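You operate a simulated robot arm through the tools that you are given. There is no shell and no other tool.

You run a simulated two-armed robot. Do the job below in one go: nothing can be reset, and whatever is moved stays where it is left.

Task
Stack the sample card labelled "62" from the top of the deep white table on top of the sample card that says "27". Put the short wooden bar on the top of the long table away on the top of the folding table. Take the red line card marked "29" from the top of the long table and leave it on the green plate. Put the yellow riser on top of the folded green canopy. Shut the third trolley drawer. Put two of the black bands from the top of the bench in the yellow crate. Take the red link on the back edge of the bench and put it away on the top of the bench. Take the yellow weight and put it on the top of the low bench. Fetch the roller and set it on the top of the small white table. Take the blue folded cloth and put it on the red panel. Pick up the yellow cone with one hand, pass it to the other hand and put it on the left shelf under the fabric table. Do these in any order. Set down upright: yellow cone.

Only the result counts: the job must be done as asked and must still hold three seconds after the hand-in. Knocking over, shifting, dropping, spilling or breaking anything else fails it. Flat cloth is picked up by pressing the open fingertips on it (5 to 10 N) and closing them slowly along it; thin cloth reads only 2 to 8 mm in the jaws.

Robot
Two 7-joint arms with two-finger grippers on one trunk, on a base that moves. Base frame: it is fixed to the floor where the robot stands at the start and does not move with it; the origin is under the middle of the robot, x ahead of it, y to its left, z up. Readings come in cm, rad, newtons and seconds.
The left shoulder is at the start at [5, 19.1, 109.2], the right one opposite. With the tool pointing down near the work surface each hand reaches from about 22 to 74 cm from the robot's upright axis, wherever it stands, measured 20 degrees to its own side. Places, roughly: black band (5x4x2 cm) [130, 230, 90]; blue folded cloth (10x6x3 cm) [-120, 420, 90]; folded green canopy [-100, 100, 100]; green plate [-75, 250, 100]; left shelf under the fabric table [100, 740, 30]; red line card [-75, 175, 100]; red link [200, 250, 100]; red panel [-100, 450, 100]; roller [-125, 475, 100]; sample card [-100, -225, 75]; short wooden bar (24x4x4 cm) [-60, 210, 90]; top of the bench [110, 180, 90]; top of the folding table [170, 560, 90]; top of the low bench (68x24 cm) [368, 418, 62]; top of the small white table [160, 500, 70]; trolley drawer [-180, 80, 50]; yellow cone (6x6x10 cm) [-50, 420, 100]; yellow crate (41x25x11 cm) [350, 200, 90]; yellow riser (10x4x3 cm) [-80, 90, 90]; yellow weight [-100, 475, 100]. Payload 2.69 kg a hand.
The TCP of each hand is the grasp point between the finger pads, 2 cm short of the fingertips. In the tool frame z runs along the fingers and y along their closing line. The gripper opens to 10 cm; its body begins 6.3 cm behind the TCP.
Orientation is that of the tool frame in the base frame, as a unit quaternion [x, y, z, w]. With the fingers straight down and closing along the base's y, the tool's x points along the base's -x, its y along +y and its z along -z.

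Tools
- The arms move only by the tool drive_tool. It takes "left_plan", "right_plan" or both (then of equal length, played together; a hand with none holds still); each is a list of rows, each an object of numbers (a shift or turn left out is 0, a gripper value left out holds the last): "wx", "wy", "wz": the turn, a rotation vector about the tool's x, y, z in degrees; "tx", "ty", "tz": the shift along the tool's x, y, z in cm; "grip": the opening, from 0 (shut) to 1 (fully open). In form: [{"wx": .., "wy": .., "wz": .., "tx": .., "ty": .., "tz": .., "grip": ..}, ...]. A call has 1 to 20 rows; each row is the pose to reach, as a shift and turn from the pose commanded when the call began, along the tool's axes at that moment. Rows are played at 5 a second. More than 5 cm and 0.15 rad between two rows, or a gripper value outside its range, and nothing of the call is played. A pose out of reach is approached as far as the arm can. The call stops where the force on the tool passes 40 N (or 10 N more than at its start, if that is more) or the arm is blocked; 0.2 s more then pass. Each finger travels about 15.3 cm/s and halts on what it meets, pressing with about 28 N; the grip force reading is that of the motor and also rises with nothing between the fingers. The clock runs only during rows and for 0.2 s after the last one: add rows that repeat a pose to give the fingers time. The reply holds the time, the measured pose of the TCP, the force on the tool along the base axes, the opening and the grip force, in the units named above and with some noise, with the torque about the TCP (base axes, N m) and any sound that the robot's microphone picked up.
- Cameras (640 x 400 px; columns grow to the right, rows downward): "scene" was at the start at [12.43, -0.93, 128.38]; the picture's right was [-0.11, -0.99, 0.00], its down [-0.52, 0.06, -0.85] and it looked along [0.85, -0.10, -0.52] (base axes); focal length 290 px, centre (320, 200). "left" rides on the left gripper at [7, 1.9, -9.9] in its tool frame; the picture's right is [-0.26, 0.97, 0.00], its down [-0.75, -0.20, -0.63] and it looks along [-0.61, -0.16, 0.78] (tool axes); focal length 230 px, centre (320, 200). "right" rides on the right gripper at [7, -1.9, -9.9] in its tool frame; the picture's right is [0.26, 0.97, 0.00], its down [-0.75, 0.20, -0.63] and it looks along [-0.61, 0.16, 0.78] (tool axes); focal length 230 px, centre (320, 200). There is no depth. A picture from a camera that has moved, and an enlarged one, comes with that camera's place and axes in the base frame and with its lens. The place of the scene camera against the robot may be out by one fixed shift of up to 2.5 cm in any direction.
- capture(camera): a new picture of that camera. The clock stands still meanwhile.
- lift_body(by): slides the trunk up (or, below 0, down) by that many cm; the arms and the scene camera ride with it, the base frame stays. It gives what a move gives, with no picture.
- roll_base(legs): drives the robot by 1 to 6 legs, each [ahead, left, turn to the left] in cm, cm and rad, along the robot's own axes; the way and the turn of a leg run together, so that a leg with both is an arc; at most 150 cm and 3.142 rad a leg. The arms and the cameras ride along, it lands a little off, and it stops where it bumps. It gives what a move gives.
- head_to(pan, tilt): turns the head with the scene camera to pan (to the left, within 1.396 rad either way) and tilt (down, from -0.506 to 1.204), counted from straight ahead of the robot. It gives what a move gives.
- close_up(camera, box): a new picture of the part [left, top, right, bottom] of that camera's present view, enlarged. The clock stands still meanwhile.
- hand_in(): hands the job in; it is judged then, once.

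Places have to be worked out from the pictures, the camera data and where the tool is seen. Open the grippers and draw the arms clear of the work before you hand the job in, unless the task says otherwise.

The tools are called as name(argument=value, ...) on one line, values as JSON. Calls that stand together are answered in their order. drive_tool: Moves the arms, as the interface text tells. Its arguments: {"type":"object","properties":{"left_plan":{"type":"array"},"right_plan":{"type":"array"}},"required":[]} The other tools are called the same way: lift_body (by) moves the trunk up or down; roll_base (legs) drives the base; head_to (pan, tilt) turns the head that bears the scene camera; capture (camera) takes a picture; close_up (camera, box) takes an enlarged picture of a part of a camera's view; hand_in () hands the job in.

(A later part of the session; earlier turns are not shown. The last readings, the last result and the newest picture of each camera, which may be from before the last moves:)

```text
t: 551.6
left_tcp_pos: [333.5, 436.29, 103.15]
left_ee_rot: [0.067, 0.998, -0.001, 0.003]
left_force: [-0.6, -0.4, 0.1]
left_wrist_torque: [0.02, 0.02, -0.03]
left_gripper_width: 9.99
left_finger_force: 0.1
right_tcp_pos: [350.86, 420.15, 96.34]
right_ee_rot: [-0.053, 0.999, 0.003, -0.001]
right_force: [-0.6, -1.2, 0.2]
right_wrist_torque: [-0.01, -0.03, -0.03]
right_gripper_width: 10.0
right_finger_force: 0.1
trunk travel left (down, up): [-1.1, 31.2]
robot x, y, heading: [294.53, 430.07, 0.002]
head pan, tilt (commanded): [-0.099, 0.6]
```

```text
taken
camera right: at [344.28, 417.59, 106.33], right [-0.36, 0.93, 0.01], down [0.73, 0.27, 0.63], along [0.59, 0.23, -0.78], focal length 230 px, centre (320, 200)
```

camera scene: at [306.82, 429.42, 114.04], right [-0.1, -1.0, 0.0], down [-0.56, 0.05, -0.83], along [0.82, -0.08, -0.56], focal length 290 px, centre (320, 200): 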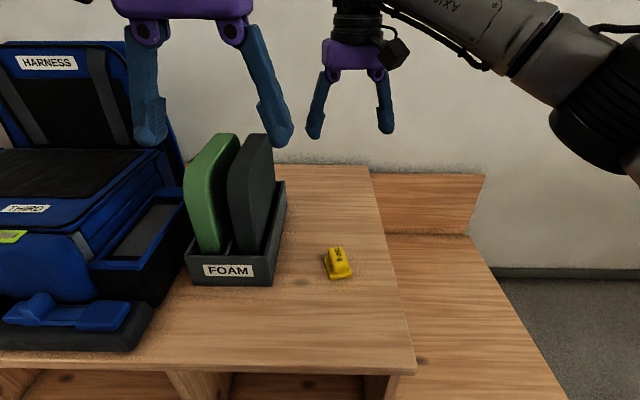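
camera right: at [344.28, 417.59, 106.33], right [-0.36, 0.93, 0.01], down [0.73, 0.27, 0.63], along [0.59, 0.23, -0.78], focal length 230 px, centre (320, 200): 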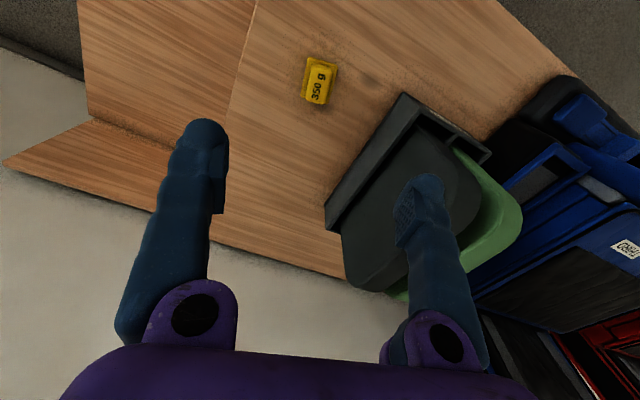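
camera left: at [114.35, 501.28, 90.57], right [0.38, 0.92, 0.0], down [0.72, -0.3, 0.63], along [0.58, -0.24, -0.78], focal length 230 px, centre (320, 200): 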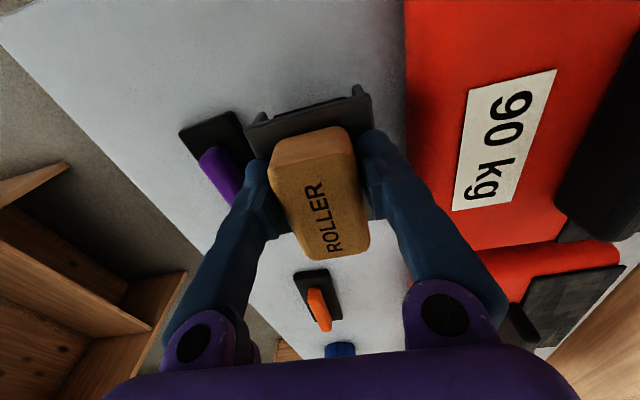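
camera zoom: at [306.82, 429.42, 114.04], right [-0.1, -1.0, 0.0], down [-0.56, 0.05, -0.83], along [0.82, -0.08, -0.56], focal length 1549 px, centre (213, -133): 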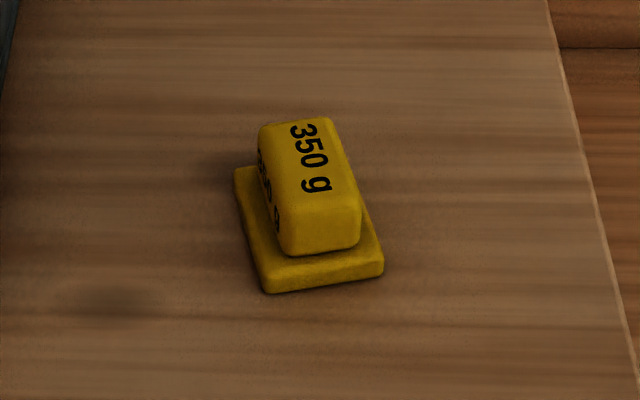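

The weight stands upright on the low bench. Now the bench tasks: I retract, raise the trunk, back off and look south along the bench's east side.

drive_tool(right_plan=[{"tx": 4, "ty": -2}, {"tx": 8, "ty": -4}, {"tx": 12, "ty": -6}, {"tx": 12, "ty": -6}])

lift_body(by=16)

roll_base(legs=[[-35, 0, 0], [0, 0, -1.57]])

head_to(pan=0.0, tilt=0.35)

capture(camera="scene")

```text
t: 552.6
left_tcp_pos: [333.56, 436.42, 103.09]
left_ee_rot: [0.068, 0.998, -0.002, 0.002]
left_force: [-0.5, 0.0, 0.2]
left_wrist_torque: [-0.05, -0.04, 0.01]
left_gripper_width: 10.0
left_finger_force: 0.1
right_tcp_pos: [339.74, 413.21, 96.2]
right_ee_rot: [-0.052, 0.999, 0.003, 0.0]
right_force: [-0.3, 1.0, 0.6]
right_wrist_torque: [0.01, 0.0, 0.0]
right_gripper_width: 9.97
right_finger_force: 0.1
trunk travel left (down, up): [-1.1, 31.2]
robot x, y, heading: [294.53, 430.41, -0.0]
head pan, tilt (commanded): [-0.099, 0.6]
```

```text
t: 554.5
left_tcp_pos: [333.57, 436.38, 119.07]
left_ee_rot: [0.069, 0.998, -0.001, 0.003]
left_force: [-0.1, 0.2, -0.2]
left_wrist_torque: [-0.04, -0.01, 0.02]
left_gripper_width: 9.99
left_finger_force: 0.0
right_tcp_pos: [339.84, 413.22, 112.15]
right_ee_rot: [-0.052, 0.999, 0.004, -0.001]
right_force: [-0.3, 0.5, 0.0]
right_wrist_torque: [0.0, 0.01, 0.0]
right_gripper_width: 9.99
right_finger_force: 0.1
trunk travel left (down, up): [-17.1, 15.2]
robot x, y, heading: [294.33, 430.22, -0.001]
head pan, tilt (commanded): [-0.099, 0.6]
```

```text
t: 560.5
left_tcp_pos: [266.13, 390.97, 119.11]
left_ee_rot: [0.756, 0.655, -0.003, 0.001]
left_force: [0.1, -0.4, 0.1]
left_wrist_torque: [-0.01, -0.04, 0.02]
left_gripper_width: 10.0
left_finger_force: 0.0
right_tcp_pos: [242.88, 384.96, 112.03]
right_ee_rot: [0.672, 0.741, 0.004, 0.002]
right_force: [-1.5, 0.0, -0.1]
right_wrist_torque: [0.03, 0.01, 0.02]
right_gripper_width: 10.01
right_finger_force: 0.2
trunk travel left (down, up): [-17.1, 15.2]
robot x, y, heading: [260.16, 430.01, -1.579]
head pan, tilt (commanded): [-0.099, 0.6]
```

```text
t: 561.3
left_tcp_pos: [266.11, 390.95, 118.97]
left_ee_rot: [0.757, 0.654, -0.003, 0.002]
left_force: [-1.3, 0.3, 0.0]
left_wrist_torque: [-0.02, -0.03, 0.01]
left_gripper_width: 10.01
left_finger_force: 0.0
right_tcp_pos: [243.0, 385.01, 112.17]
right_ee_rot: [0.671, 0.741, 0.004, 0.002]
right_force: [-0.1, -0.4, -0.6]
right_wrist_torque: [0.0, 0.01, -0.03]
right_gripper_width: 9.99
right_finger_force: 0.0
trunk travel left (down, up): [-17.1, 15.2]
robot x, y, heading: [260.58, 430.58, -1.578]
head pan, tilt (commanded): [0.0, 0.351]
```

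```text
taken
camera scene: at [259.7, 416.86, 132.31], right [-1.0, 0.01, 0.0], down [0.0, 0.34, -0.94], along [-0.01, -0.94, -0.34], focal length 290 px, centre (320, 200)
```

scene: 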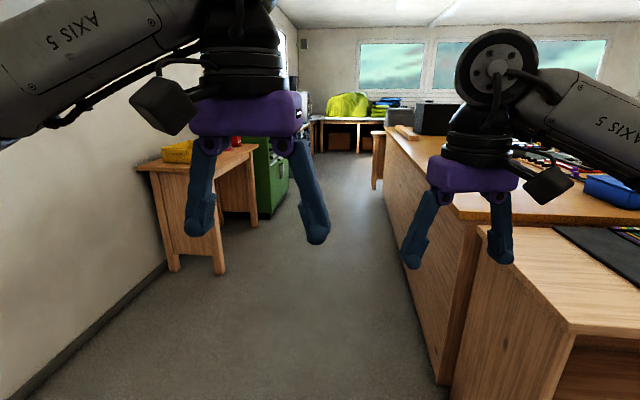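

The east aisle is clear: bench on the right (back edge x≈191–206), the crate's table on the left. I drive south along the aisle.

roll_base(legs=[[130, 0, 0]])

head_to(pan=-0.9, tilt=0.45)

capture(camera="scene")

head_to(pan=0.6, tilt=0.45)

capture(camera="scene")

```text
t: 567.9
left_tcp_pos: [262.23, 260.38, 119.13]
left_ee_rot: [0.766, 0.643, -0.003, 0.002]
left_force: [-0.6, 0.3, -0.2]
left_wrist_torque: [0.03, -0.01, 0.02]
left_gripper_width: 9.98
left_finger_force: 0.0
right_tcp_pos: [238.78, 254.84, 112.13]
right_ee_rot: [0.682, 0.731, 0.003, 0.001]
right_force: [-0.5, -0.2, 0.0]
right_wrist_torque: [0.01, -0.02, -0.04]
right_gripper_width: 9.99
right_finger_force: 0.1
trunk travel left (down, up): [-17.1, 15.2]
robot x, y, heading: [257.89, 299.39, -1.607]
head pan, tilt (commanded): [0.0, 0.351]
```

```text
t: 569.1
left_tcp_pos: [262.2, 260.25, 119.1]
left_ee_rot: [0.766, 0.643, -0.003, 0.002]
left_force: [0.5, 0.0, -0.2]
left_wrist_torque: [-0.01, -0.06, -0.02]
left_gripper_width: 10.01
left_finger_force: 0.0
right_tcp_pos: [239.03, 254.91, 112.14]
right_ee_rot: [0.683, 0.73, 0.003, 0.002]
right_force: [0.7, -1.0, -0.1]
right_wrist_torque: [0.04, -0.01, 0.01]
right_gripper_width: 10.02
right_finger_force: 0.1
trunk travel left (down, up): [-17.1, 15.2]
robot x, y, heading: [257.89, 299.58, -1.609]
head pan, tilt (commanded): [-0.901, 0.45]
```

```text
taken
camera scene: at [249.54, 290.1, 131.4], right [-0.59, 0.8, 0.0], down [0.35, 0.26, -0.9], along [-0.72, -0.53, -0.44], focal length 290 px, centre (320, 200)
```

scene: 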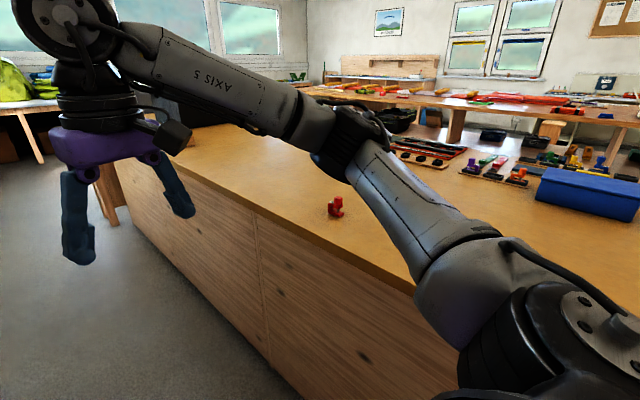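

```text
t: 570.7
left_tcp_pos: [262.33, 260.29, 119.12]
left_ee_rot: [0.766, 0.643, -0.003, 0.001]
left_force: [0.3, 0.2, 0.4]
left_wrist_torque: [0.02, 0.03, 0.03]
left_gripper_width: 9.98
left_finger_force: 0.0
right_tcp_pos: [238.9, 254.85, 112.25]
right_ee_rot: [0.683, 0.731, 0.002, 0.002]
right_force: [1.1, -0.2, -0.6]
right_wrist_torque: [0.03, 0.02, 0.01]
right_gripper_width: 10.01
right_finger_force: 0.0
trunk travel left (down, up): [-17.1, 15.2]
robot x, y, heading: [257.56, 299.43, -1.608]
head pan, tilt (commanded): [0.6, 0.45]
```

```text
taken
camera scene: at [261.85, 287.78, 131.4], right [-0.84, -0.53, 0.0], down [-0.23, 0.37, -0.9], along [0.48, -0.76, -0.44], focal length 290 px, centre (320, 200)
```

scene: 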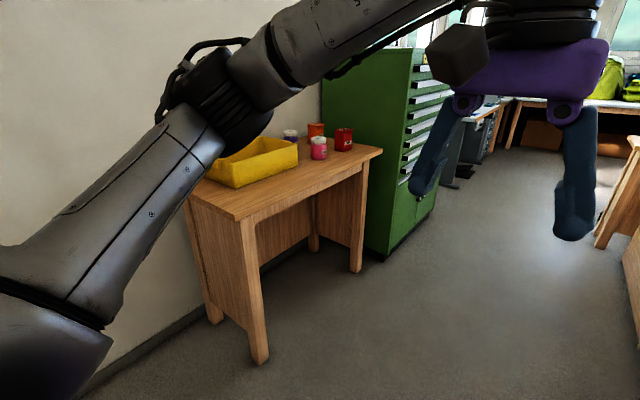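

The red link is on the bench's back side at about (188,250). I turn west to face the bench and move to it.

roll_base(legs=[[0, 0, -1.54], [0, 45, 0]])

head_to(pan=0.0, tilt=0.55)

capture(camera="scene")

```text
t: 578.9
left_tcp_pos: [218.79, 247.6, 119.13]
left_ee_rot: [0.998, -0.066, -0.002, -0.001]
left_force: [-0.7, -0.2, 0.1]
left_wrist_torque: [-0.01, -0.03, -0.03]
left_gripper_width: 10.0
left_finger_force: 0.0
right_tcp_pos: [212.53, 270.69, 112.15]
right_ee_rot: [0.999, 0.055, 0.001, 0.003]
right_force: [0.2, 0.8, 0.2]
right_wrist_torque: [-0.01, 0.02, -0.01]
right_gripper_width: 10.0
right_finger_force: 0.0
trunk travel left (down, up): [-17.1, 15.2]
robot x, y, heading: [257.63, 254.13, -3.141]
head pan, tilt (commanded): [0.6, 0.45]
```

```text
t: 579.9
left_tcp_pos: [218.73, 247.6, 119.02]
left_ee_rot: [0.998, -0.066, -0.003, -0.001]
left_force: [0.3, 0.2, -0.5]
left_wrist_torque: [-0.02, -0.01, 0.02]
left_gripper_width: 9.98
left_finger_force: 0.0
right_tcp_pos: [212.45, 270.61, 112.14]
right_ee_rot: [0.999, 0.054, 0.0, 0.004]
right_force: [0.1, -0.8, 0.8]
right_wrist_torque: [-0.04, 0.01, 0.0]
right_gripper_width: 9.98
right_finger_force: 0.1
trunk travel left (down, up): [-17.1, 15.2]
robot x, y, heading: [258.09, 253.9, -3.138]
head pan, tilt (commanded): [0.0, 0.55]
```

```text
taken
camera scene: at [244.3, 253.88, 130.49], right [-0.01, 1.0, 0.0], down [0.52, 0.0, -0.85], along [-0.85, -0.01, -0.52], focal length 290 px, centre (320, 200)
```

scene: 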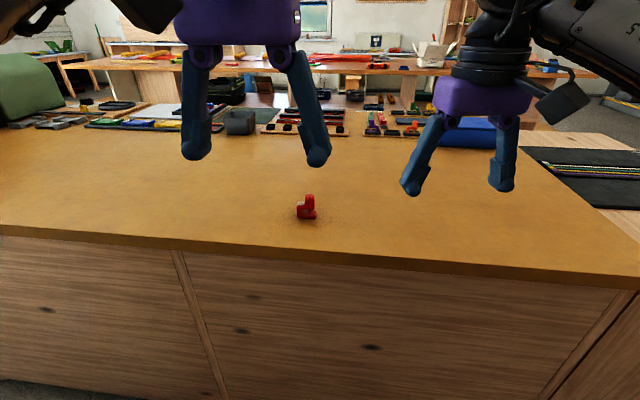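

close_up(camera="scene", box=[160, 80, 400, 240])

close_up(camera="scene", box=[270, 180, 340, 235])

capture(camera="left")

```text
2.50 times, centred on (280, 160) of scene
camera zoom: at [244.3, 253.88, 130.49], right [-0.01, 1.0, 0.0], down [0.52, 0.0, -0.85], along [-0.85, -0.01, -0.52], focal length 726 px, centre (420, 300)
```

zoom: 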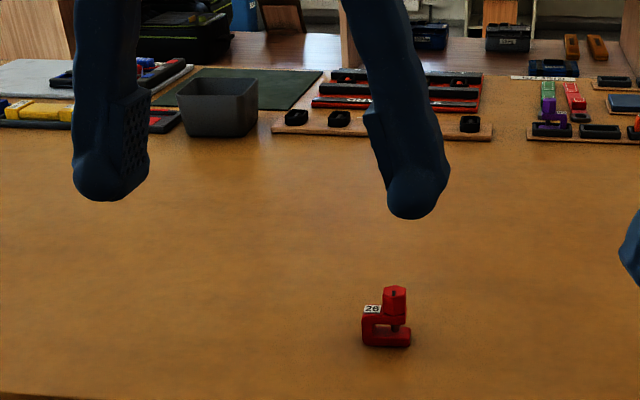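

```text
7.27 times, centred on (305, 208) of scene
camera zoom: at [244.3, 253.88, 130.49], right [-0.01, 1.0, 0.0], down [0.52, 0.0, -0.85], along [-0.85, -0.01, -0.52], focal length 2113 px, centre (429, 146)
```

zoom: 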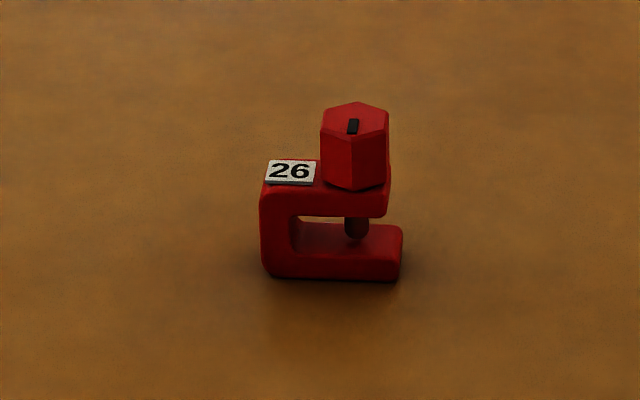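

```text
taken
camera left: at [225.59, 244.74, 129.03], right [-0.38, -0.92, 0.0], down [-0.71, 0.3, 0.63], along [-0.59, 0.24, -0.77], focal length 230 px, centre (320, 200)
```

left: 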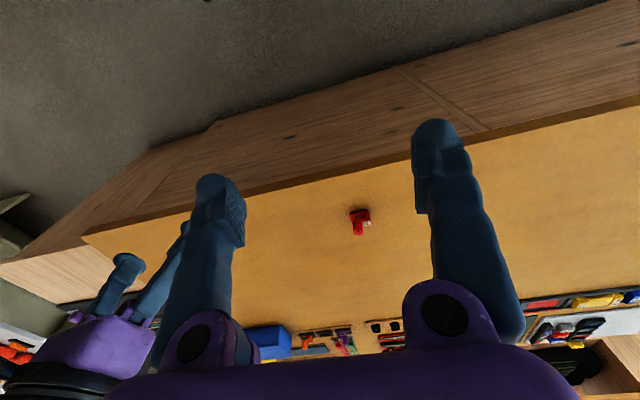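

The red link ("26") is a small C-shaped part at about (188,250). I move closer and bring the left hand over it.

roll_base(legs=[[17, 0, 0]])

capture(camera="left")

```text
t: 581.4
left_tcp_pos: [202.14, 247.38, 119.07]
left_ee_rot: [0.998, -0.065, -0.002, -0.001]
left_force: [-1.1, -0.8, -0.6]
left_wrist_torque: [0.0, -0.06, 0.01]
left_gripper_width: 9.98
left_finger_force: 0.0
right_tcp_pos: [195.77, 270.52, 112.19]
right_ee_rot: [0.998, 0.057, 0.0, 0.004]
right_force: [-0.7, 0.0, -0.6]
right_wrist_torque: [0.0, -0.03, 0.0]
right_gripper_width: 9.98
right_finger_force: 0.0
trunk travel left (down, up): [-17.1, 15.2]
robot x, y, heading: [241.19, 253.96, -3.134]
head pan, tilt (commanded): [0.0, 0.55]
```

```text
taken
camera left: at [208.91, 244.56, 129.01], right [-0.38, -0.92, 0.0], down [-0.72, 0.29, 0.63], along [-0.59, 0.24, -0.77], focal length 230 px, centre (320, 200)
```

left: 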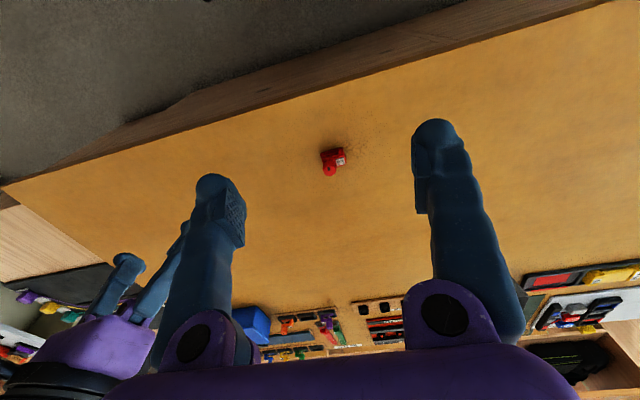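

drive_tool(left_plan=[{"tx": -3.2, "ty": -0.3, "tz": 3}, {"tx": -6.5, "ty": -0.5, "tz": 6}, {"tx": -9.7, "ty": -0.8, "tz": 9}, {"tx": -13, "ty": -1.1, "tz": 12}, {"tx": -13, "ty": -1.1, "tz": 14}, {"tx": -13, "ty": -1.1, "tz": 14}])

capture(camera="left")

close_up(camera="left", box=[270, 60, 370, 140])

```text
t: 582.8
left_tcp_pos: [189.25, 250.13, 104.93]
left_ee_rot: [0.998, -0.066, -0.002, -0.002]
left_force: [-1.2, 0.2, -0.6]
left_wrist_torque: [0.02, -0.03, 0.0]
left_gripper_width: 9.97
left_finger_force: 0.0
right_tcp_pos: [195.74, 270.51, 112.2]
right_ee_rot: [0.998, 0.055, 0.001, 0.003]
right_force: [-0.3, -0.1, -0.3]
right_wrist_torque: [-0.02, 0.02, 0.02]
right_gripper_width: 10.0
right_finger_force: 0.1
trunk travel left (down, up): [-17.1, 15.2]
robot x, y, heading: [241.42, 253.54, -3.132]
head pan, tilt (commanded): [0.0, 0.55]
```

```text
taken
camera left: at [196.08, 247.36, 114.93], right [-0.38, -0.92, 0.0], down [-0.71, 0.29, 0.63], along [-0.59, 0.24, -0.77], focal length 230 px, centre (320, 200)
```

left: 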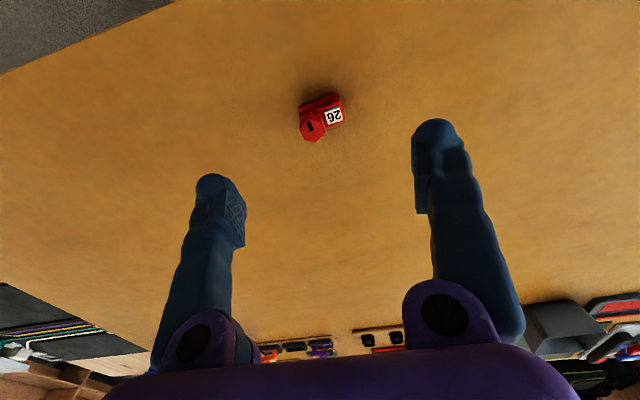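

```text
5.00 times, centred on (320, 100) of left
camera zoom: at [196.08, 247.36, 114.93], right [-0.38, -0.92, 0.0], down [-0.71, 0.29, 0.63], along [-0.59, 0.24, -0.77], focal length 1150 px, centre (320, 700)
```

zoom: 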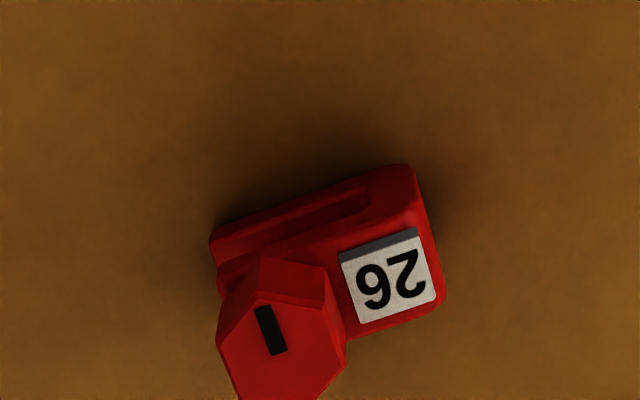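

The link's long side lies along the closing direction. I centre and descend to z≈93.

drive_tool(left_plan=[{"tx": 0.3, "ty": 0.25, "tz": 4}, {"tx": 0.3, "ty": 0.25, "tz": 8}, {"tx": 0.3, "ty": 0.25, "tz": 10.5}, {"tx": 0.3, "ty": 0.25, "tz": 11.7}, {"tx": 0.3, "ty": 0.25, "tz": 11.7}])

capture(camera="left")

```text
t: 584.0
left_tcp_pos: [189.45, 250.0, 93.27]
left_ee_rot: [0.998, -0.066, -0.003, -0.001]
left_force: [0.3, 0.2, -0.1]
left_wrist_torque: [0.02, 0.02, -0.03]
left_gripper_width: 10.01
left_finger_force: 0.1
right_tcp_pos: [195.84, 270.43, 112.13]
right_ee_rot: [0.998, 0.055, 0.0, 0.003]
right_force: [1.0, -0.5, -0.8]
right_wrist_torque: [-0.01, 0.0, 0.05]
right_gripper_width: 10.0
right_finger_force: 0.1
trunk travel left (down, up): [-17.1, 15.2]
robot x, y, heading: [241.09, 253.74, -3.126]
head pan, tilt (commanded): [0.0, 0.55]
```

```text
taken
camera left: at [196.25, 247.26, 103.24], right [-0.38, -0.92, 0.0], down [-0.71, 0.29, 0.63], along [-0.59, 0.24, -0.77], focal length 230 px, centre (320, 200)
```

left: 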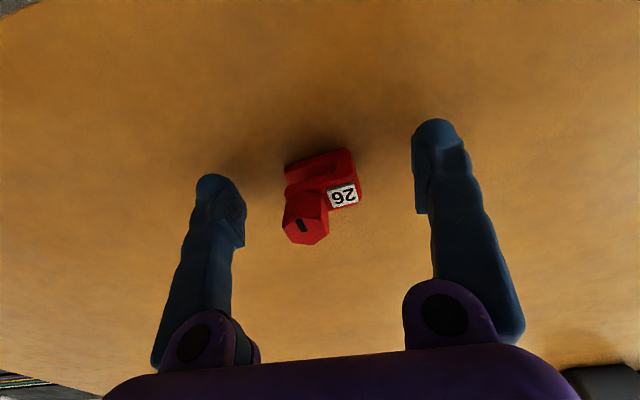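

drive_tool(left_plan=[{"grip": 0.75}, {"grip": 0.6}, {"grip": 0.5}, {"grip": 0.4}, {"grip": 0.3}, {"grip": 0.25}, {"grip": 0.25}])

drive_tool(left_plan=[{"tz": -2}, {"tz": -5}, {"tz": -9}, {"tz": -13}, {"tz": -17}, {"tz": -21}, {"tz": -21}])

capture(camera="left")

```text
t: 585.6
left_tcp_pos: [189.47, 250.01, 93.33]
left_ee_rot: [0.998, -0.066, -0.003, -0.001]
left_force: [0.6, -0.1, -0.1]
left_wrist_torque: [-0.04, 0.0, 0.01]
left_gripper_width: 3.87
left_finger_force: 28.5
right_tcp_pos: [195.82, 270.38, 112.18]
right_ee_rot: [0.999, 0.055, 0.002, 0.004]
right_force: [0.9, -0.3, 0.0]
right_wrist_torque: [-0.01, -0.02, -0.01]
right_gripper_width: 10.0
right_finger_force: 0.0
trunk travel left (down, up): [-17.1, 15.2]
robot x, y, heading: [240.82, 253.73, -3.13]
head pan, tilt (commanded): [0.0, 0.55]
```

```text
t: 587.2
left_tcp_pos: [189.59, 249.7, 114.39]
left_ee_rot: [0.998, -0.066, -0.003, -0.001]
left_force: [-1.1, 0.2, -1.9]
left_wrist_torque: [0.0, -0.01, -0.01]
left_gripper_width: 3.86
left_finger_force: 28.0
right_tcp_pos: [195.74, 270.35, 112.07]
right_ee_rot: [0.998, 0.055, 0.001, 0.003]
right_force: [0.5, -0.2, -0.1]
right_wrist_torque: [-0.01, 0.0, -0.03]
right_gripper_width: 9.99
right_finger_force: 0.2
trunk travel left (down, up): [-17.1, 15.2]
robot x, y, heading: [241.3, 253.71, -3.134]
head pan, tilt (commanded): [0.0, 0.55]
```

```text
taken
camera left: at [196.28, 246.91, 124.41], right [-0.38, -0.92, 0.0], down [-0.72, 0.29, 0.63], along [-0.59, 0.24, -0.77], focal length 230 px, centre (320, 200)
```

left: 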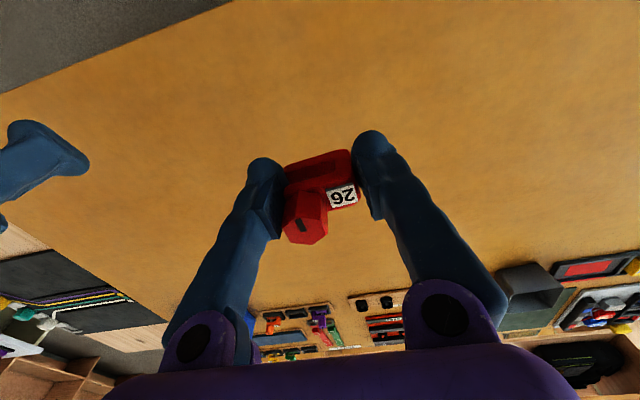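

The link is held. To reach the bench's working area near (110,180) I must go round to the west aisle; I drive via the north corridor.

roll_base(legs=[[-16, 0, 0], [0, -150, 0], [0, -27, 0], [110, 0, 0], [105, 0, 0]])

```text
t: 614.8
left_tcp_pos: [-14.74, 437.8, 114.38]
left_ee_rot: [0.996, -0.087, -0.003, -0.001]
left_force: [-0.8, -0.8, -2.1]
left_wrist_torque: [0.01, -0.02, -0.01]
left_gripper_width: 3.76
left_finger_force: 28.1
right_tcp_pos: [-7.6, 458.27, 112.18]
right_ee_rot: [0.999, 0.034, 0.002, 0.003]
right_force: [-0.2, -0.4, 0.0]
right_wrist_torque: [-0.05, -0.02, 0.01]
right_gripper_width: 9.99
right_finger_force: 0.0
trunk travel left (down, up): [-17.1, 15.2]
robot x, y, heading: [37.03, 439.65, 3.107]
head pan, tilt (commanded): [0.0, 0.55]
```

roll_base(legs=[[0, 0, -3.05], [0, -150, 0], [0, -60, 0]])

head_to(pan=0.0, tilt=0.55)

capture(camera="scene")

```text
t: 640.7
left_tcp_pos: [89.28, 233.43, 114.43]
left_ee_rot: [0.068, 0.998, -0.001, 0.003]
left_force: [0.3, 0.1, -1.2]
left_wrist_torque: [0.01, 0.01, 0.02]
left_gripper_width: 3.74
left_finger_force: 27.8
right_tcp_pos: [82.8, 212.71, 112.26]
right_ee_rot: [-0.053, 0.999, 0.003, 0.0]
right_force: [0.1, -0.1, 0.9]
right_wrist_torque: [-0.01, 0.02, 0.01]
right_gripper_width: 10.0
right_finger_force: 0.1
trunk travel left (down, up): [-17.1, 15.2]
robot x, y, heading: [37.62, 230.08, -0.0]
head pan, tilt (commanded): [0.0, 0.55]
```

```text
t: 641.3
left_tcp_pos: [89.25, 233.54, 114.36]
left_ee_rot: [0.069, 0.998, -0.001, 0.003]
left_force: [0.6, -0.5, -1.7]
left_wrist_torque: [0.01, 0.02, -0.01]
left_gripper_width: 3.75
left_finger_force: 28.3
right_tcp_pos: [82.93, 212.8, 112.22]
right_ee_rot: [-0.052, 0.999, 0.004, -0.002]
right_force: [0.0, 0.6, -0.8]
right_wrist_torque: [0.03, -0.01, -0.04]
right_gripper_width: 10.01
right_finger_force: 0.0
trunk travel left (down, up): [-17.1, 15.2]
robot x, y, heading: [37.59, 229.92, 0.004]
head pan, tilt (commanded): [0.0, 0.55]
```

```text
taken
camera scene: at [50.15, 229.85, 130.49], right [0.0, -1.0, 0.0], down [-0.52, 0.0, -0.85], along [0.85, 0.0, -0.52], focal length 290 px, centre (320, 200)
```

scene: 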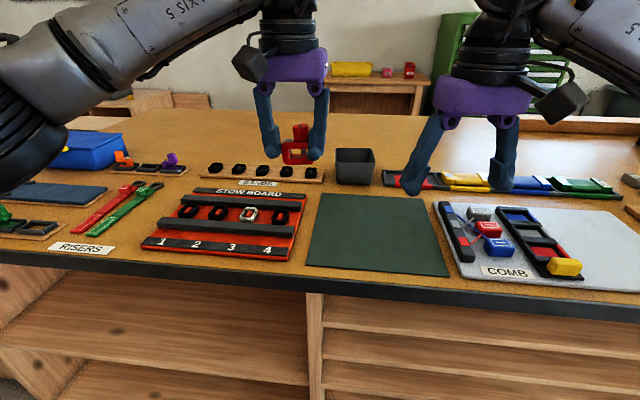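

I see the BANDS row, STOW BOARD, mat and bin on the bench. I zoom in.

close_up(camera="scene", box=[130, 140, 330, 265])

close_up(camera="scene", box=[180, 145, 340, 200])

capture(camera="right")

capture(camera="left")

```text
3.20 times, centred on (230, 202) of scene
camera zoom: at [50.15, 229.85, 130.49], right [0.0, -1.0, 0.0], down [-0.52, 0.0, -0.85], along [0.85, 0.0, -0.52], focal length 930 px, centre (608, 192)
```

zoom: 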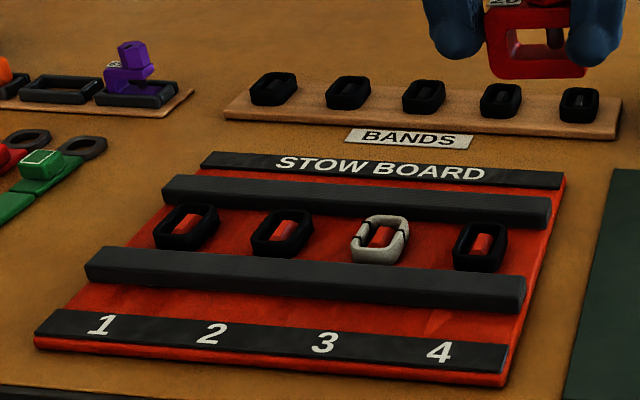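

```text
4.00 times, centred on (260, 172) of scene
camera zoom: at [50.15, 229.85, 130.49], right [0.0, -1.0, 0.0], down [-0.52, 0.0, -0.85], along [0.85, 0.0, -0.52], focal length 1162 px, centre (560, 310)
```

zoom: 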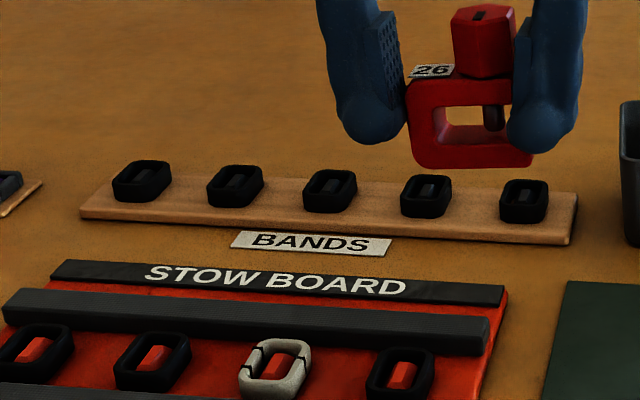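

```text
taken
camera right: at [76.27, 210.11, 122.11], right [-0.36, 0.93, 0.01], down [0.73, 0.27, 0.63], along [0.59, 0.23, -0.78], focal length 230 px, centre (320, 200)
```

right: 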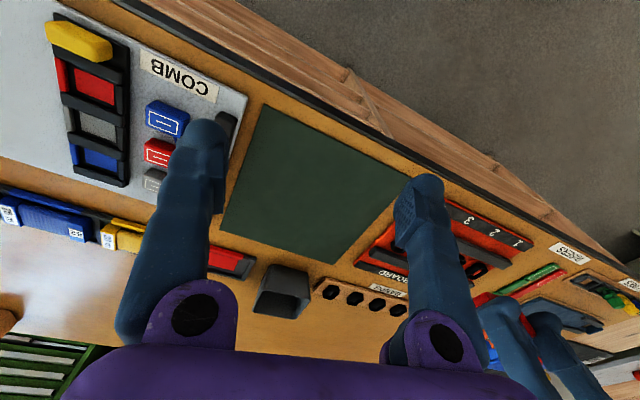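

```text
taken
camera left: at [82.67, 236.27, 124.38], right [0.39, 0.92, 0.0], down [0.71, -0.3, 0.63], along [0.58, -0.25, -0.77], focal length 230 px, centre (320, 200)
```

left: 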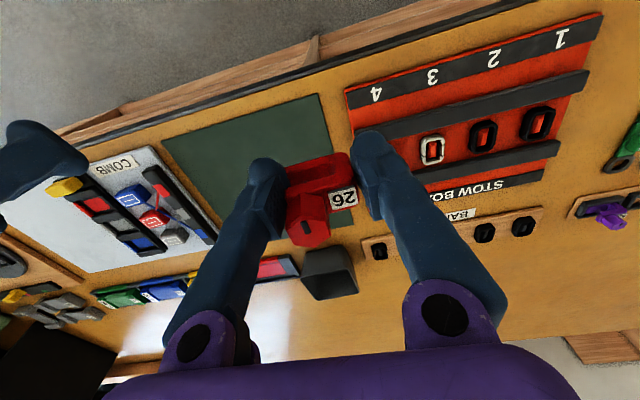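

The bands are loops on pegs of the BANDS rack (x≈126, y 234–263). I look further along the bench (south) for a free spot for the link near (110,180).

head_to(pan=-0.6, tilt=0.5)

capture(camera="scene")

```text
t: 642.3
left_tcp_pos: [89.2, 233.46, 114.42]
left_ee_rot: [0.068, 0.998, -0.001, 0.002]
left_force: [0.1, -0.5, -0.9]
left_wrist_torque: [-0.01, 0.03, -0.01]
left_gripper_width: 3.75
left_finger_force: 27.9
right_tcp_pos: [82.89, 212.85, 112.17]
right_ee_rot: [-0.053, 0.999, 0.003, 0.0]
right_force: [-0.4, -1.5, 0.1]
right_wrist_torque: [0.0, 0.01, 0.02]
right_gripper_width: 10.02
right_finger_force: 0.1
trunk travel left (down, up): [-17.1, 15.2]
robot x, y, heading: [37.74, 229.54, 0.005]
head pan, tilt (commanded): [-0.6, 0.499]
```

```text
taken
camera scene: at [48.69, 224.71, 130.95], right [-0.56, -0.83, 0.0], down [-0.4, 0.27, -0.88], along [0.73, -0.49, -0.48], focal length 290 px, centre (320, 200)
```

scene: 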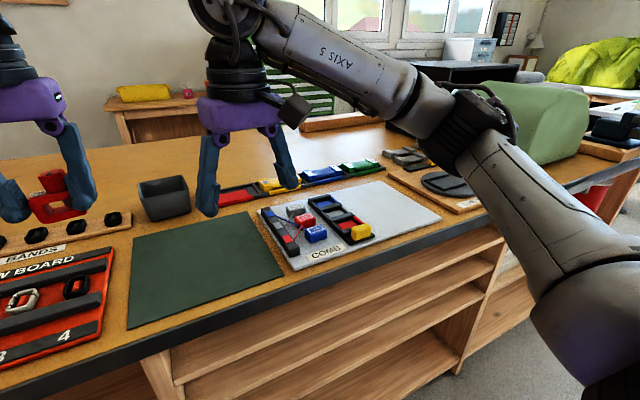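

I shift the base south to y≈185 to inspect the bench top around (110,180).

roll_base(legs=[[0, -48, 0]])

head_to(pan=-0.1, tilt=0.65)

capture(camera="scene")

capture(camera="right")

```text
t: 647.0
left_tcp_pos: [89.51, 186.37, 114.41]
left_ee_rot: [0.064, 0.998, -0.001, 0.003]
left_force: [-0.9, 0.1, -0.9]
left_wrist_torque: [0.02, 0.05, 0.02]
left_gripper_width: 3.73
left_finger_force: 27.7
right_tcp_pos: [83.36, 165.74, 112.26]
right_ee_rot: [-0.057, 0.998, 0.004, -0.001]
right_force: [0.4, 0.7, -1.0]
right_wrist_torque: [0.02, 0.0, 0.0]
right_gripper_width: 10.0
right_finger_force: 0.0
trunk travel left (down, up): [-17.1, 15.2]
robot x, y, heading: [37.74, 182.2, 0.008]
head pan, tilt (commanded): [-0.6, 0.499]
```

```text
t: 647.9
left_tcp_pos: [89.61, 186.44, 114.36]
left_ee_rot: [0.064, 0.998, -0.001, 0.003]
left_force: [1.4, 0.5, -2.0]
left_wrist_torque: [0.03, -0.02, 0.01]
left_gripper_width: 3.7
left_finger_force: 27.9
right_tcp_pos: [83.35, 165.79, 112.15]
right_ee_rot: [-0.057, 0.998, 0.003, -0.001]
right_force: [-0.5, -0.3, 1.0]
right_wrist_torque: [0.01, 0.01, 0.02]
right_gripper_width: 10.01
right_finger_force: 0.1
trunk travel left (down, up): [-17.1, 15.2]
robot x, y, heading: [37.8, 182.47, 0.012]
head pan, tilt (commanded): [-0.099, 0.649]
```

```text
taken
camera scene: at [50.13, 181.61, 129.61], right [-0.09, -1.0, 0.0], down [-0.6, 0.05, -0.8], along [0.79, -0.07, -0.6], focal length 290 px, centre (320, 200)
```

scene: 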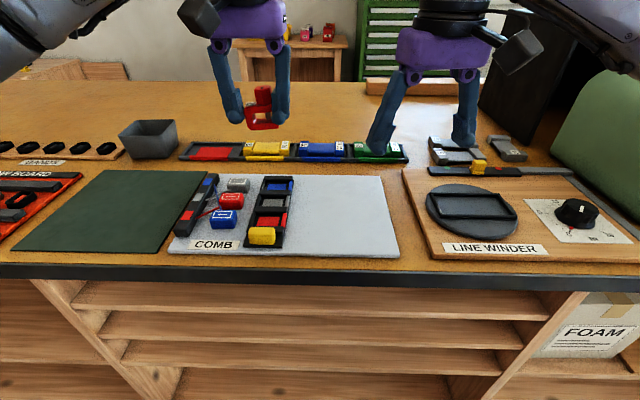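

```text
taken
camera right: at [76.76, 162.98, 122.11], right [-0.37, 0.93, 0.01], down [0.72, 0.28, 0.63], along [0.58, 0.24, -0.78], focal length 230 px, centre (320, 200)
```

right: 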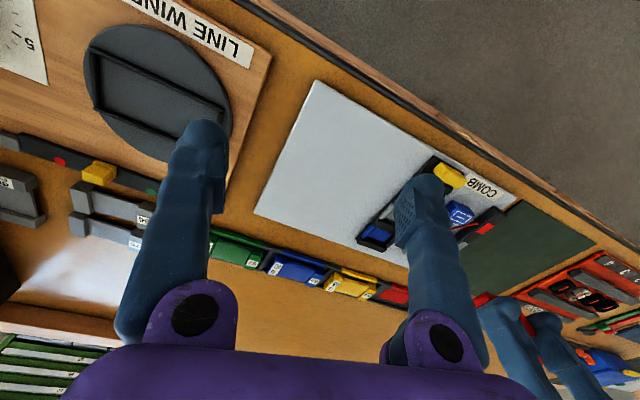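

Between the COMB plate's far edge (x≈109) and the coloured trays (x≈117) there's a clear strip at y≈180 – a good place for the link. I move closer and position the left hand over (113.2,180).

roll_base(legs=[[10, -10, 0]])

capture(camera="left")

```text
t: 649.5
left_tcp_pos: [97.49, 177.14, 114.54]
left_ee_rot: [0.061, 0.998, -0.001, 0.002]
left_force: [-0.2, 0.0, -2.4]
left_wrist_torque: [0.0, 0.01, -0.03]
left_gripper_width: 3.71
left_finger_force: 28.2
right_tcp_pos: [91.46, 156.28, 112.26]
right_ee_rot: [-0.06, 0.998, 0.004, -0.001]
right_force: [-0.2, 0.7, 0.6]
right_wrist_torque: [0.0, 0.0, -0.03]
right_gripper_width: 9.98
right_finger_force: 0.1
trunk travel left (down, up): [-17.1, 15.2]
robot x, y, heading: [45.84, 172.86, 0.023]
head pan, tilt (commanded): [-0.099, 0.649]
```

```text
taken
camera left: at [90.86, 179.8, 124.43], right [0.37, 0.93, 0.0], down [0.72, -0.29, 0.63], along [0.59, -0.24, -0.77], focal length 230 px, centre (320, 200)
```

left: 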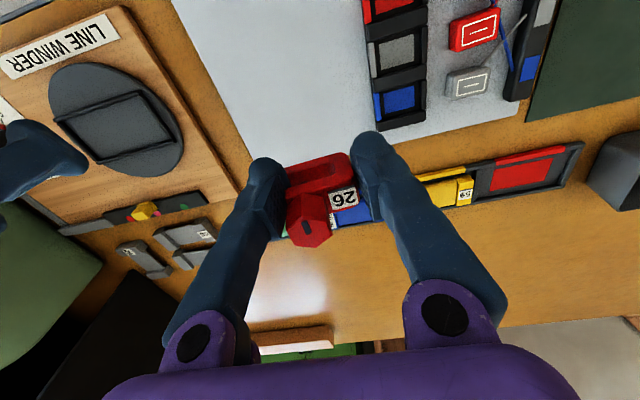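

drive_tool(left_plan=[{"tx": -3.6, "ty": 1.4}, {"tx": -7.2, "ty": 2.9}, {"tx": -10.8, "ty": 4.3}, {"tx": -14.2, "ty": 5.7}, {"tx": -14.2, "ty": 5.7, "tz": 4}, {"tx": -14.2, "ty": 5.7, "tz": 8}, {"tx": -14.2, "ty": 5.7, "tz": 11}, {"tx": -14.2, "ty": 5.7, "tz": 11}])

capture(camera="left")

close_up(camera="scene", box=[180, 100, 420, 260])

```text
t: 651.2
left_tcp_pos: [112.1, 181.16, 103.48]
left_ee_rot: [0.06, 0.998, -0.001, 0.004]
left_force: [0.6, 0.3, -1.1]
left_wrist_torque: [0.01, 0.05, 0.04]
left_gripper_width: 3.72
left_finger_force: 28.0
left hand out of reach, approached as far as the arm can: row 3, 4, 5, 6, 7, 8
right_tcp_pos: [91.53, 156.28, 112.25]
right_ee_rot: [-0.061, 0.998, 0.003, -0.001]
right_force: [0.0, -0.1, 0.1]
right_wrist_torque: [0.0, 0.0, 0.0]
right_gripper_width: 10.01
right_finger_force: 0.0
trunk travel left (down, up): [-17.1, 15.2]
robot x, y, heading: [46.17, 172.35, 0.019]
head pan, tilt (commanded): [-0.099, 0.649]
```

```text
taken
camera left: at [105.45, 183.83, 113.35], right [0.37, 0.93, 0.0], down [0.72, -0.29, 0.63], along [0.59, -0.24, -0.77], focal length 230 px, centre (320, 200)
```

left: 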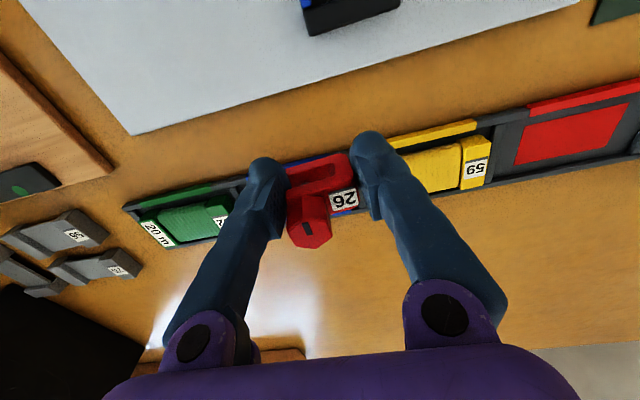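

```text
2.50 times, centred on (300, 180) of scene
camera zoom: at [58.18, 171.99, 129.62], right [-0.08, -1.0, 0.0], down [-0.6, 0.05, -0.8], along [0.79, -0.06, -0.6], focal length 726 px, centre (370, 250)
```

zoom: 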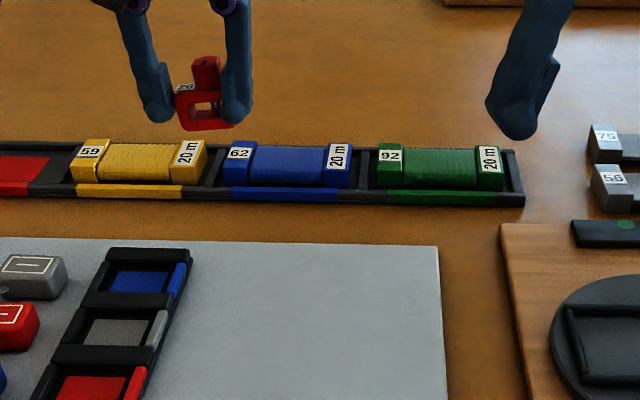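

The spot under the link is clear (strip between plate and trays). I nudge 0.6 cm forward and lower.

drive_tool(left_plan=[{"tx": -0.6, "tz": 3}, {"tx": -0.6, "tz": 6}, {"tx": -0.6, "tz": 8.5}, {"tx": -0.6, "tz": 9.2}, {"tx": -0.6, "tz": 9.2}])

capture(camera="left")

```text
t: 652.5
left_tcp_pos: [112.8, 181.14, 94.11]
left_ee_rot: [0.061, 0.998, -0.001, 0.003]
left_force: [-0.3, 0.0, -1.7]
left_wrist_torque: [0.0, -0.03, -0.01]
left_gripper_width: 3.7
left_finger_force: 28.0
right_tcp_pos: [91.49, 156.24, 112.22]
right_ee_rot: [-0.06, 0.998, 0.003, -0.001]
right_force: [0.0, 0.1, -0.5]
right_wrist_torque: [0.0, 0.02, 0.01]
right_gripper_width: 10.01
right_finger_force: 0.1
trunk travel left (down, up): [-17.1, 15.2]
robot x, y, heading: [46.13, 172.41, 0.018]
head pan, tilt (commanded): [-0.099, 0.649]
```

```text
taken
camera left: at [106.02, 183.87, 104.06], right [0.37, 0.93, 0.0], down [0.72, -0.29, 0.63], along [0.59, -0.24, -0.77], focal length 230 px, centre (320, 200)
```

left: 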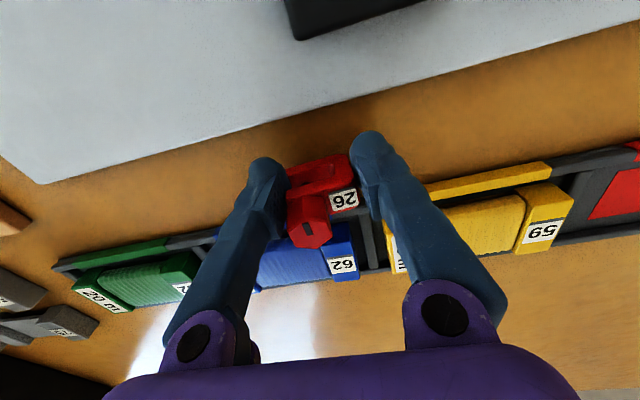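

drive_tool(left_plan=[{"tz": 0.3}, {"tz": 0.6}, {"tz": 0.8}, {"tz": 0.8}])

```text
t: 653.5
left_tcp_pos: [112.75, 181.24, 93.38]
left_ee_rot: [0.059, 0.998, 0.0, 0.003]
left_force: [-0.1, 1.4, 4.1]
left_wrist_torque: [0.12, -0.1, 0.02]
left_gripper_width: 3.71
left_finger_force: 28.0
right_tcp_pos: [91.46, 156.31, 112.19]
right_ee_rot: [-0.06, 0.998, 0.003, -0.001]
right_force: [-0.4, -0.2, 0.1]
right_wrist_torque: [0.01, -0.01, 0.04]
right_gripper_width: 9.98
right_finger_force: 0.0
trunk travel left (down, up): [-17.1, 15.2]
robot x, y, heading: [46.07, 172.46, 0.017]
head pan, tilt (commanded): [-0.099, 0.649]
```

The link touches the bench. I release and rise.

drive_tool(left_plan=[{"grip": 0.42}, {"grip": 0.5}, {"grip": 0.56}, {"tz": -1.5, "grip": 0.56}, {"tz": -4, "grip": 0.56}, {"tz": -8, "grip": 0.7}, {"tz": -12, "grip": 1}, {"tz": -16, "grip": 1}, {"tz": -20, "grip": 1}])

capture(camera="left")

close_up(camera="scene", box=[180, 100, 420, 260])

```text
t: 655.5
left_tcp_pos: [110.85, 182.09, 108.85]
left_ee_rot: [0.061, 0.998, -0.001, 0.002]
left_force: [-0.5, 0.2, -0.5]
left_wrist_torque: [0.0, -0.01, 0.0]
left_gripper_width: 10.01
left_finger_force: 0.1
left hand out of reach, approached as far as the arm can: row 7, 8, 9
right_tcp_pos: [91.58, 156.26, 112.28]
right_ee_rot: [-0.061, 0.998, 0.005, -0.001]
right_force: [0.2, 0.4, 0.0]
right_wrist_torque: [-0.01, 0.03, 0.0]
right_gripper_width: 9.98
right_finger_force: 0.1
trunk travel left (down, up): [-17.1, 15.2]
robot x, y, heading: [45.76, 172.56, 0.014]
head pan, tilt (commanded): [-0.099, 0.649]
```

```text
taken
camera left: at [104.04, 184.73, 118.75], right [0.37, 0.93, 0.0], down [0.72, -0.29, 0.63], along [0.59, -0.24, -0.77], focal length 230 px, centre (320, 200)
```

left: 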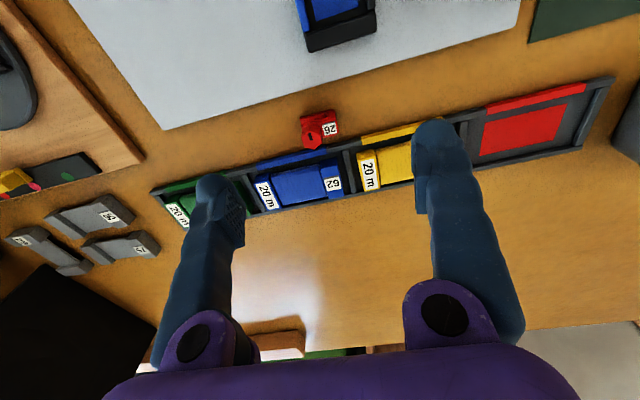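

```text
2.50 times, centred on (300, 180) of scene
camera zoom: at [58.19, 171.96, 129.61], right [-0.08, -1.0, 0.0], down [-0.6, 0.05, -0.8], along [0.79, -0.06, -0.6], focal length 726 px, centre (370, 250)
```

zoom: 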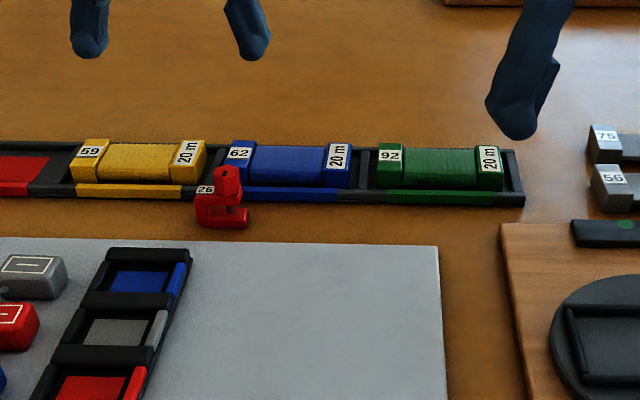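

The link sits on the bench top. Next the bands: I retract and move north to the BANDS rack.

drive_tool(left_plan=[{"tx": 4}, {"tx": 8}, {"tx": 12, "tz": -2}, {"tx": 16, "tz": -4}, {"tx": 16, "tz": -4}])

roll_base(legs=[[-6, 0, 0], [0, 76, 0], [12, 0, 0]])

head_to(pan=0.0, tilt=0.75)

capture(camera="scene")

capture(camera="left")

capture(camera="right")

```text
t: 656.6
left_tcp_pos: [94.73, 184.0, 112.5]
left_ee_rot: [0.059, 0.998, -0.001, 0.002]
left_force: [0.7, 0.5, 0.3]
left_wrist_torque: [0.0, -0.01, 0.02]
left_gripper_width: 9.99
left_finger_force: 0.1
right_tcp_pos: [91.36, 156.25, 112.08]
right_ee_rot: [-0.06, 0.998, 0.003, -0.002]
right_force: [0.5, -0.6, 0.0]
right_wrist_torque: [-0.02, -0.01, -0.01]
right_gripper_width: 10.01
right_finger_force: 0.1
trunk travel left (down, up): [-17.1, 15.2]
robot x, y, heading: [45.96, 172.76, 0.014]
head pan, tilt (commanded): [-0.099, 0.649]
```

```text
t: 665.0
left_tcp_pos: [99.6, 258.3, 112.46]
left_ee_rot: [0.061, 0.998, -0.001, 0.003]
left_force: [0.8, -0.1, 0.6]
left_wrist_torque: [0.0, 0.04, -0.01]
left_gripper_width: 9.99
left_finger_force: 0.1
right_tcp_pos: [96.22, 230.67, 112.12]
right_ee_rot: [-0.059, 0.998, 0.004, -0.001]
right_force: [0.2, -0.2, 0.4]
right_wrist_torque: [0.04, 0.03, 0.0]
right_gripper_width: 9.99
right_finger_force: 0.1
trunk travel left (down, up): [-17.1, 15.2]
robot x, y, heading: [50.8, 246.88, 0.012]
head pan, tilt (commanded): [-0.099, 0.649]
```

```text
t: 665.7
left_tcp_pos: [99.56, 258.45, 112.39]
left_ee_rot: [0.061, 0.998, -0.001, 0.002]
left_force: [0.0, 0.3, 0.4]
left_wrist_torque: [-0.01, 0.02, 0.03]
left_gripper_width: 10.01
left_finger_force: 0.1
right_tcp_pos: [96.23, 230.77, 112.3]
right_ee_rot: [-0.059, 0.998, 0.003, 0.0]
right_force: [-0.7, -0.1, 0.2]
right_wrist_torque: [0.0, 0.01, 0.01]
right_gripper_width: 10.0
right_finger_force: 0.0
trunk travel left (down, up): [-17.1, 15.2]
robot x, y, heading: [50.95, 247.28, 0.017]
head pan, tilt (commanded): [0.0, 0.75]
```

```text
taken
camera scene: at [62.51, 247.3, 128.76], right [0.02, -1.0, 0.0], down [-0.68, -0.01, -0.73], along [0.73, 0.01, -0.68], focal length 290 px, centre (320, 200)
```

scene: 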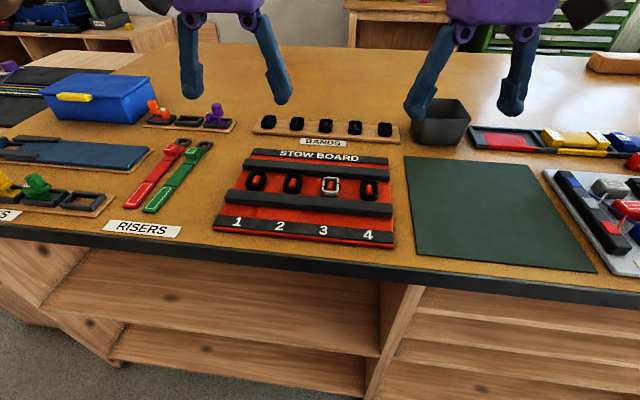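

```text
taken
camera left: at [92.86, 261.08, 122.49], right [0.37, 0.93, 0.0], down [0.72, -0.29, 0.63], along [0.59, -0.24, -0.77], focal length 230 px, centre (320, 200)
```

left: 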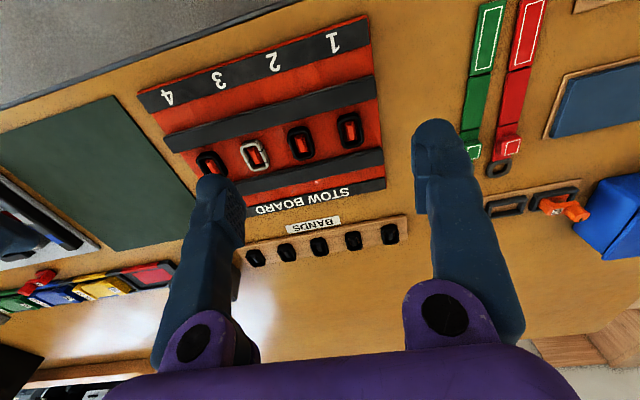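

```text
taken
camera right: at [89.58, 227.95, 122.13], right [-0.37, 0.93, 0.01], down [0.72, 0.28, 0.63], along [0.58, 0.24, -0.78], focal length 230 px, centre (320, 200)
```

right: 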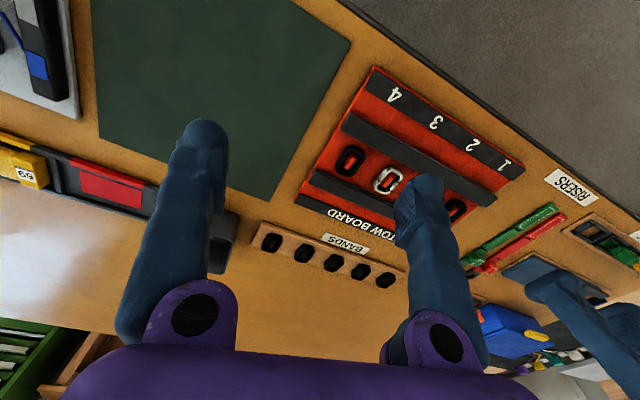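

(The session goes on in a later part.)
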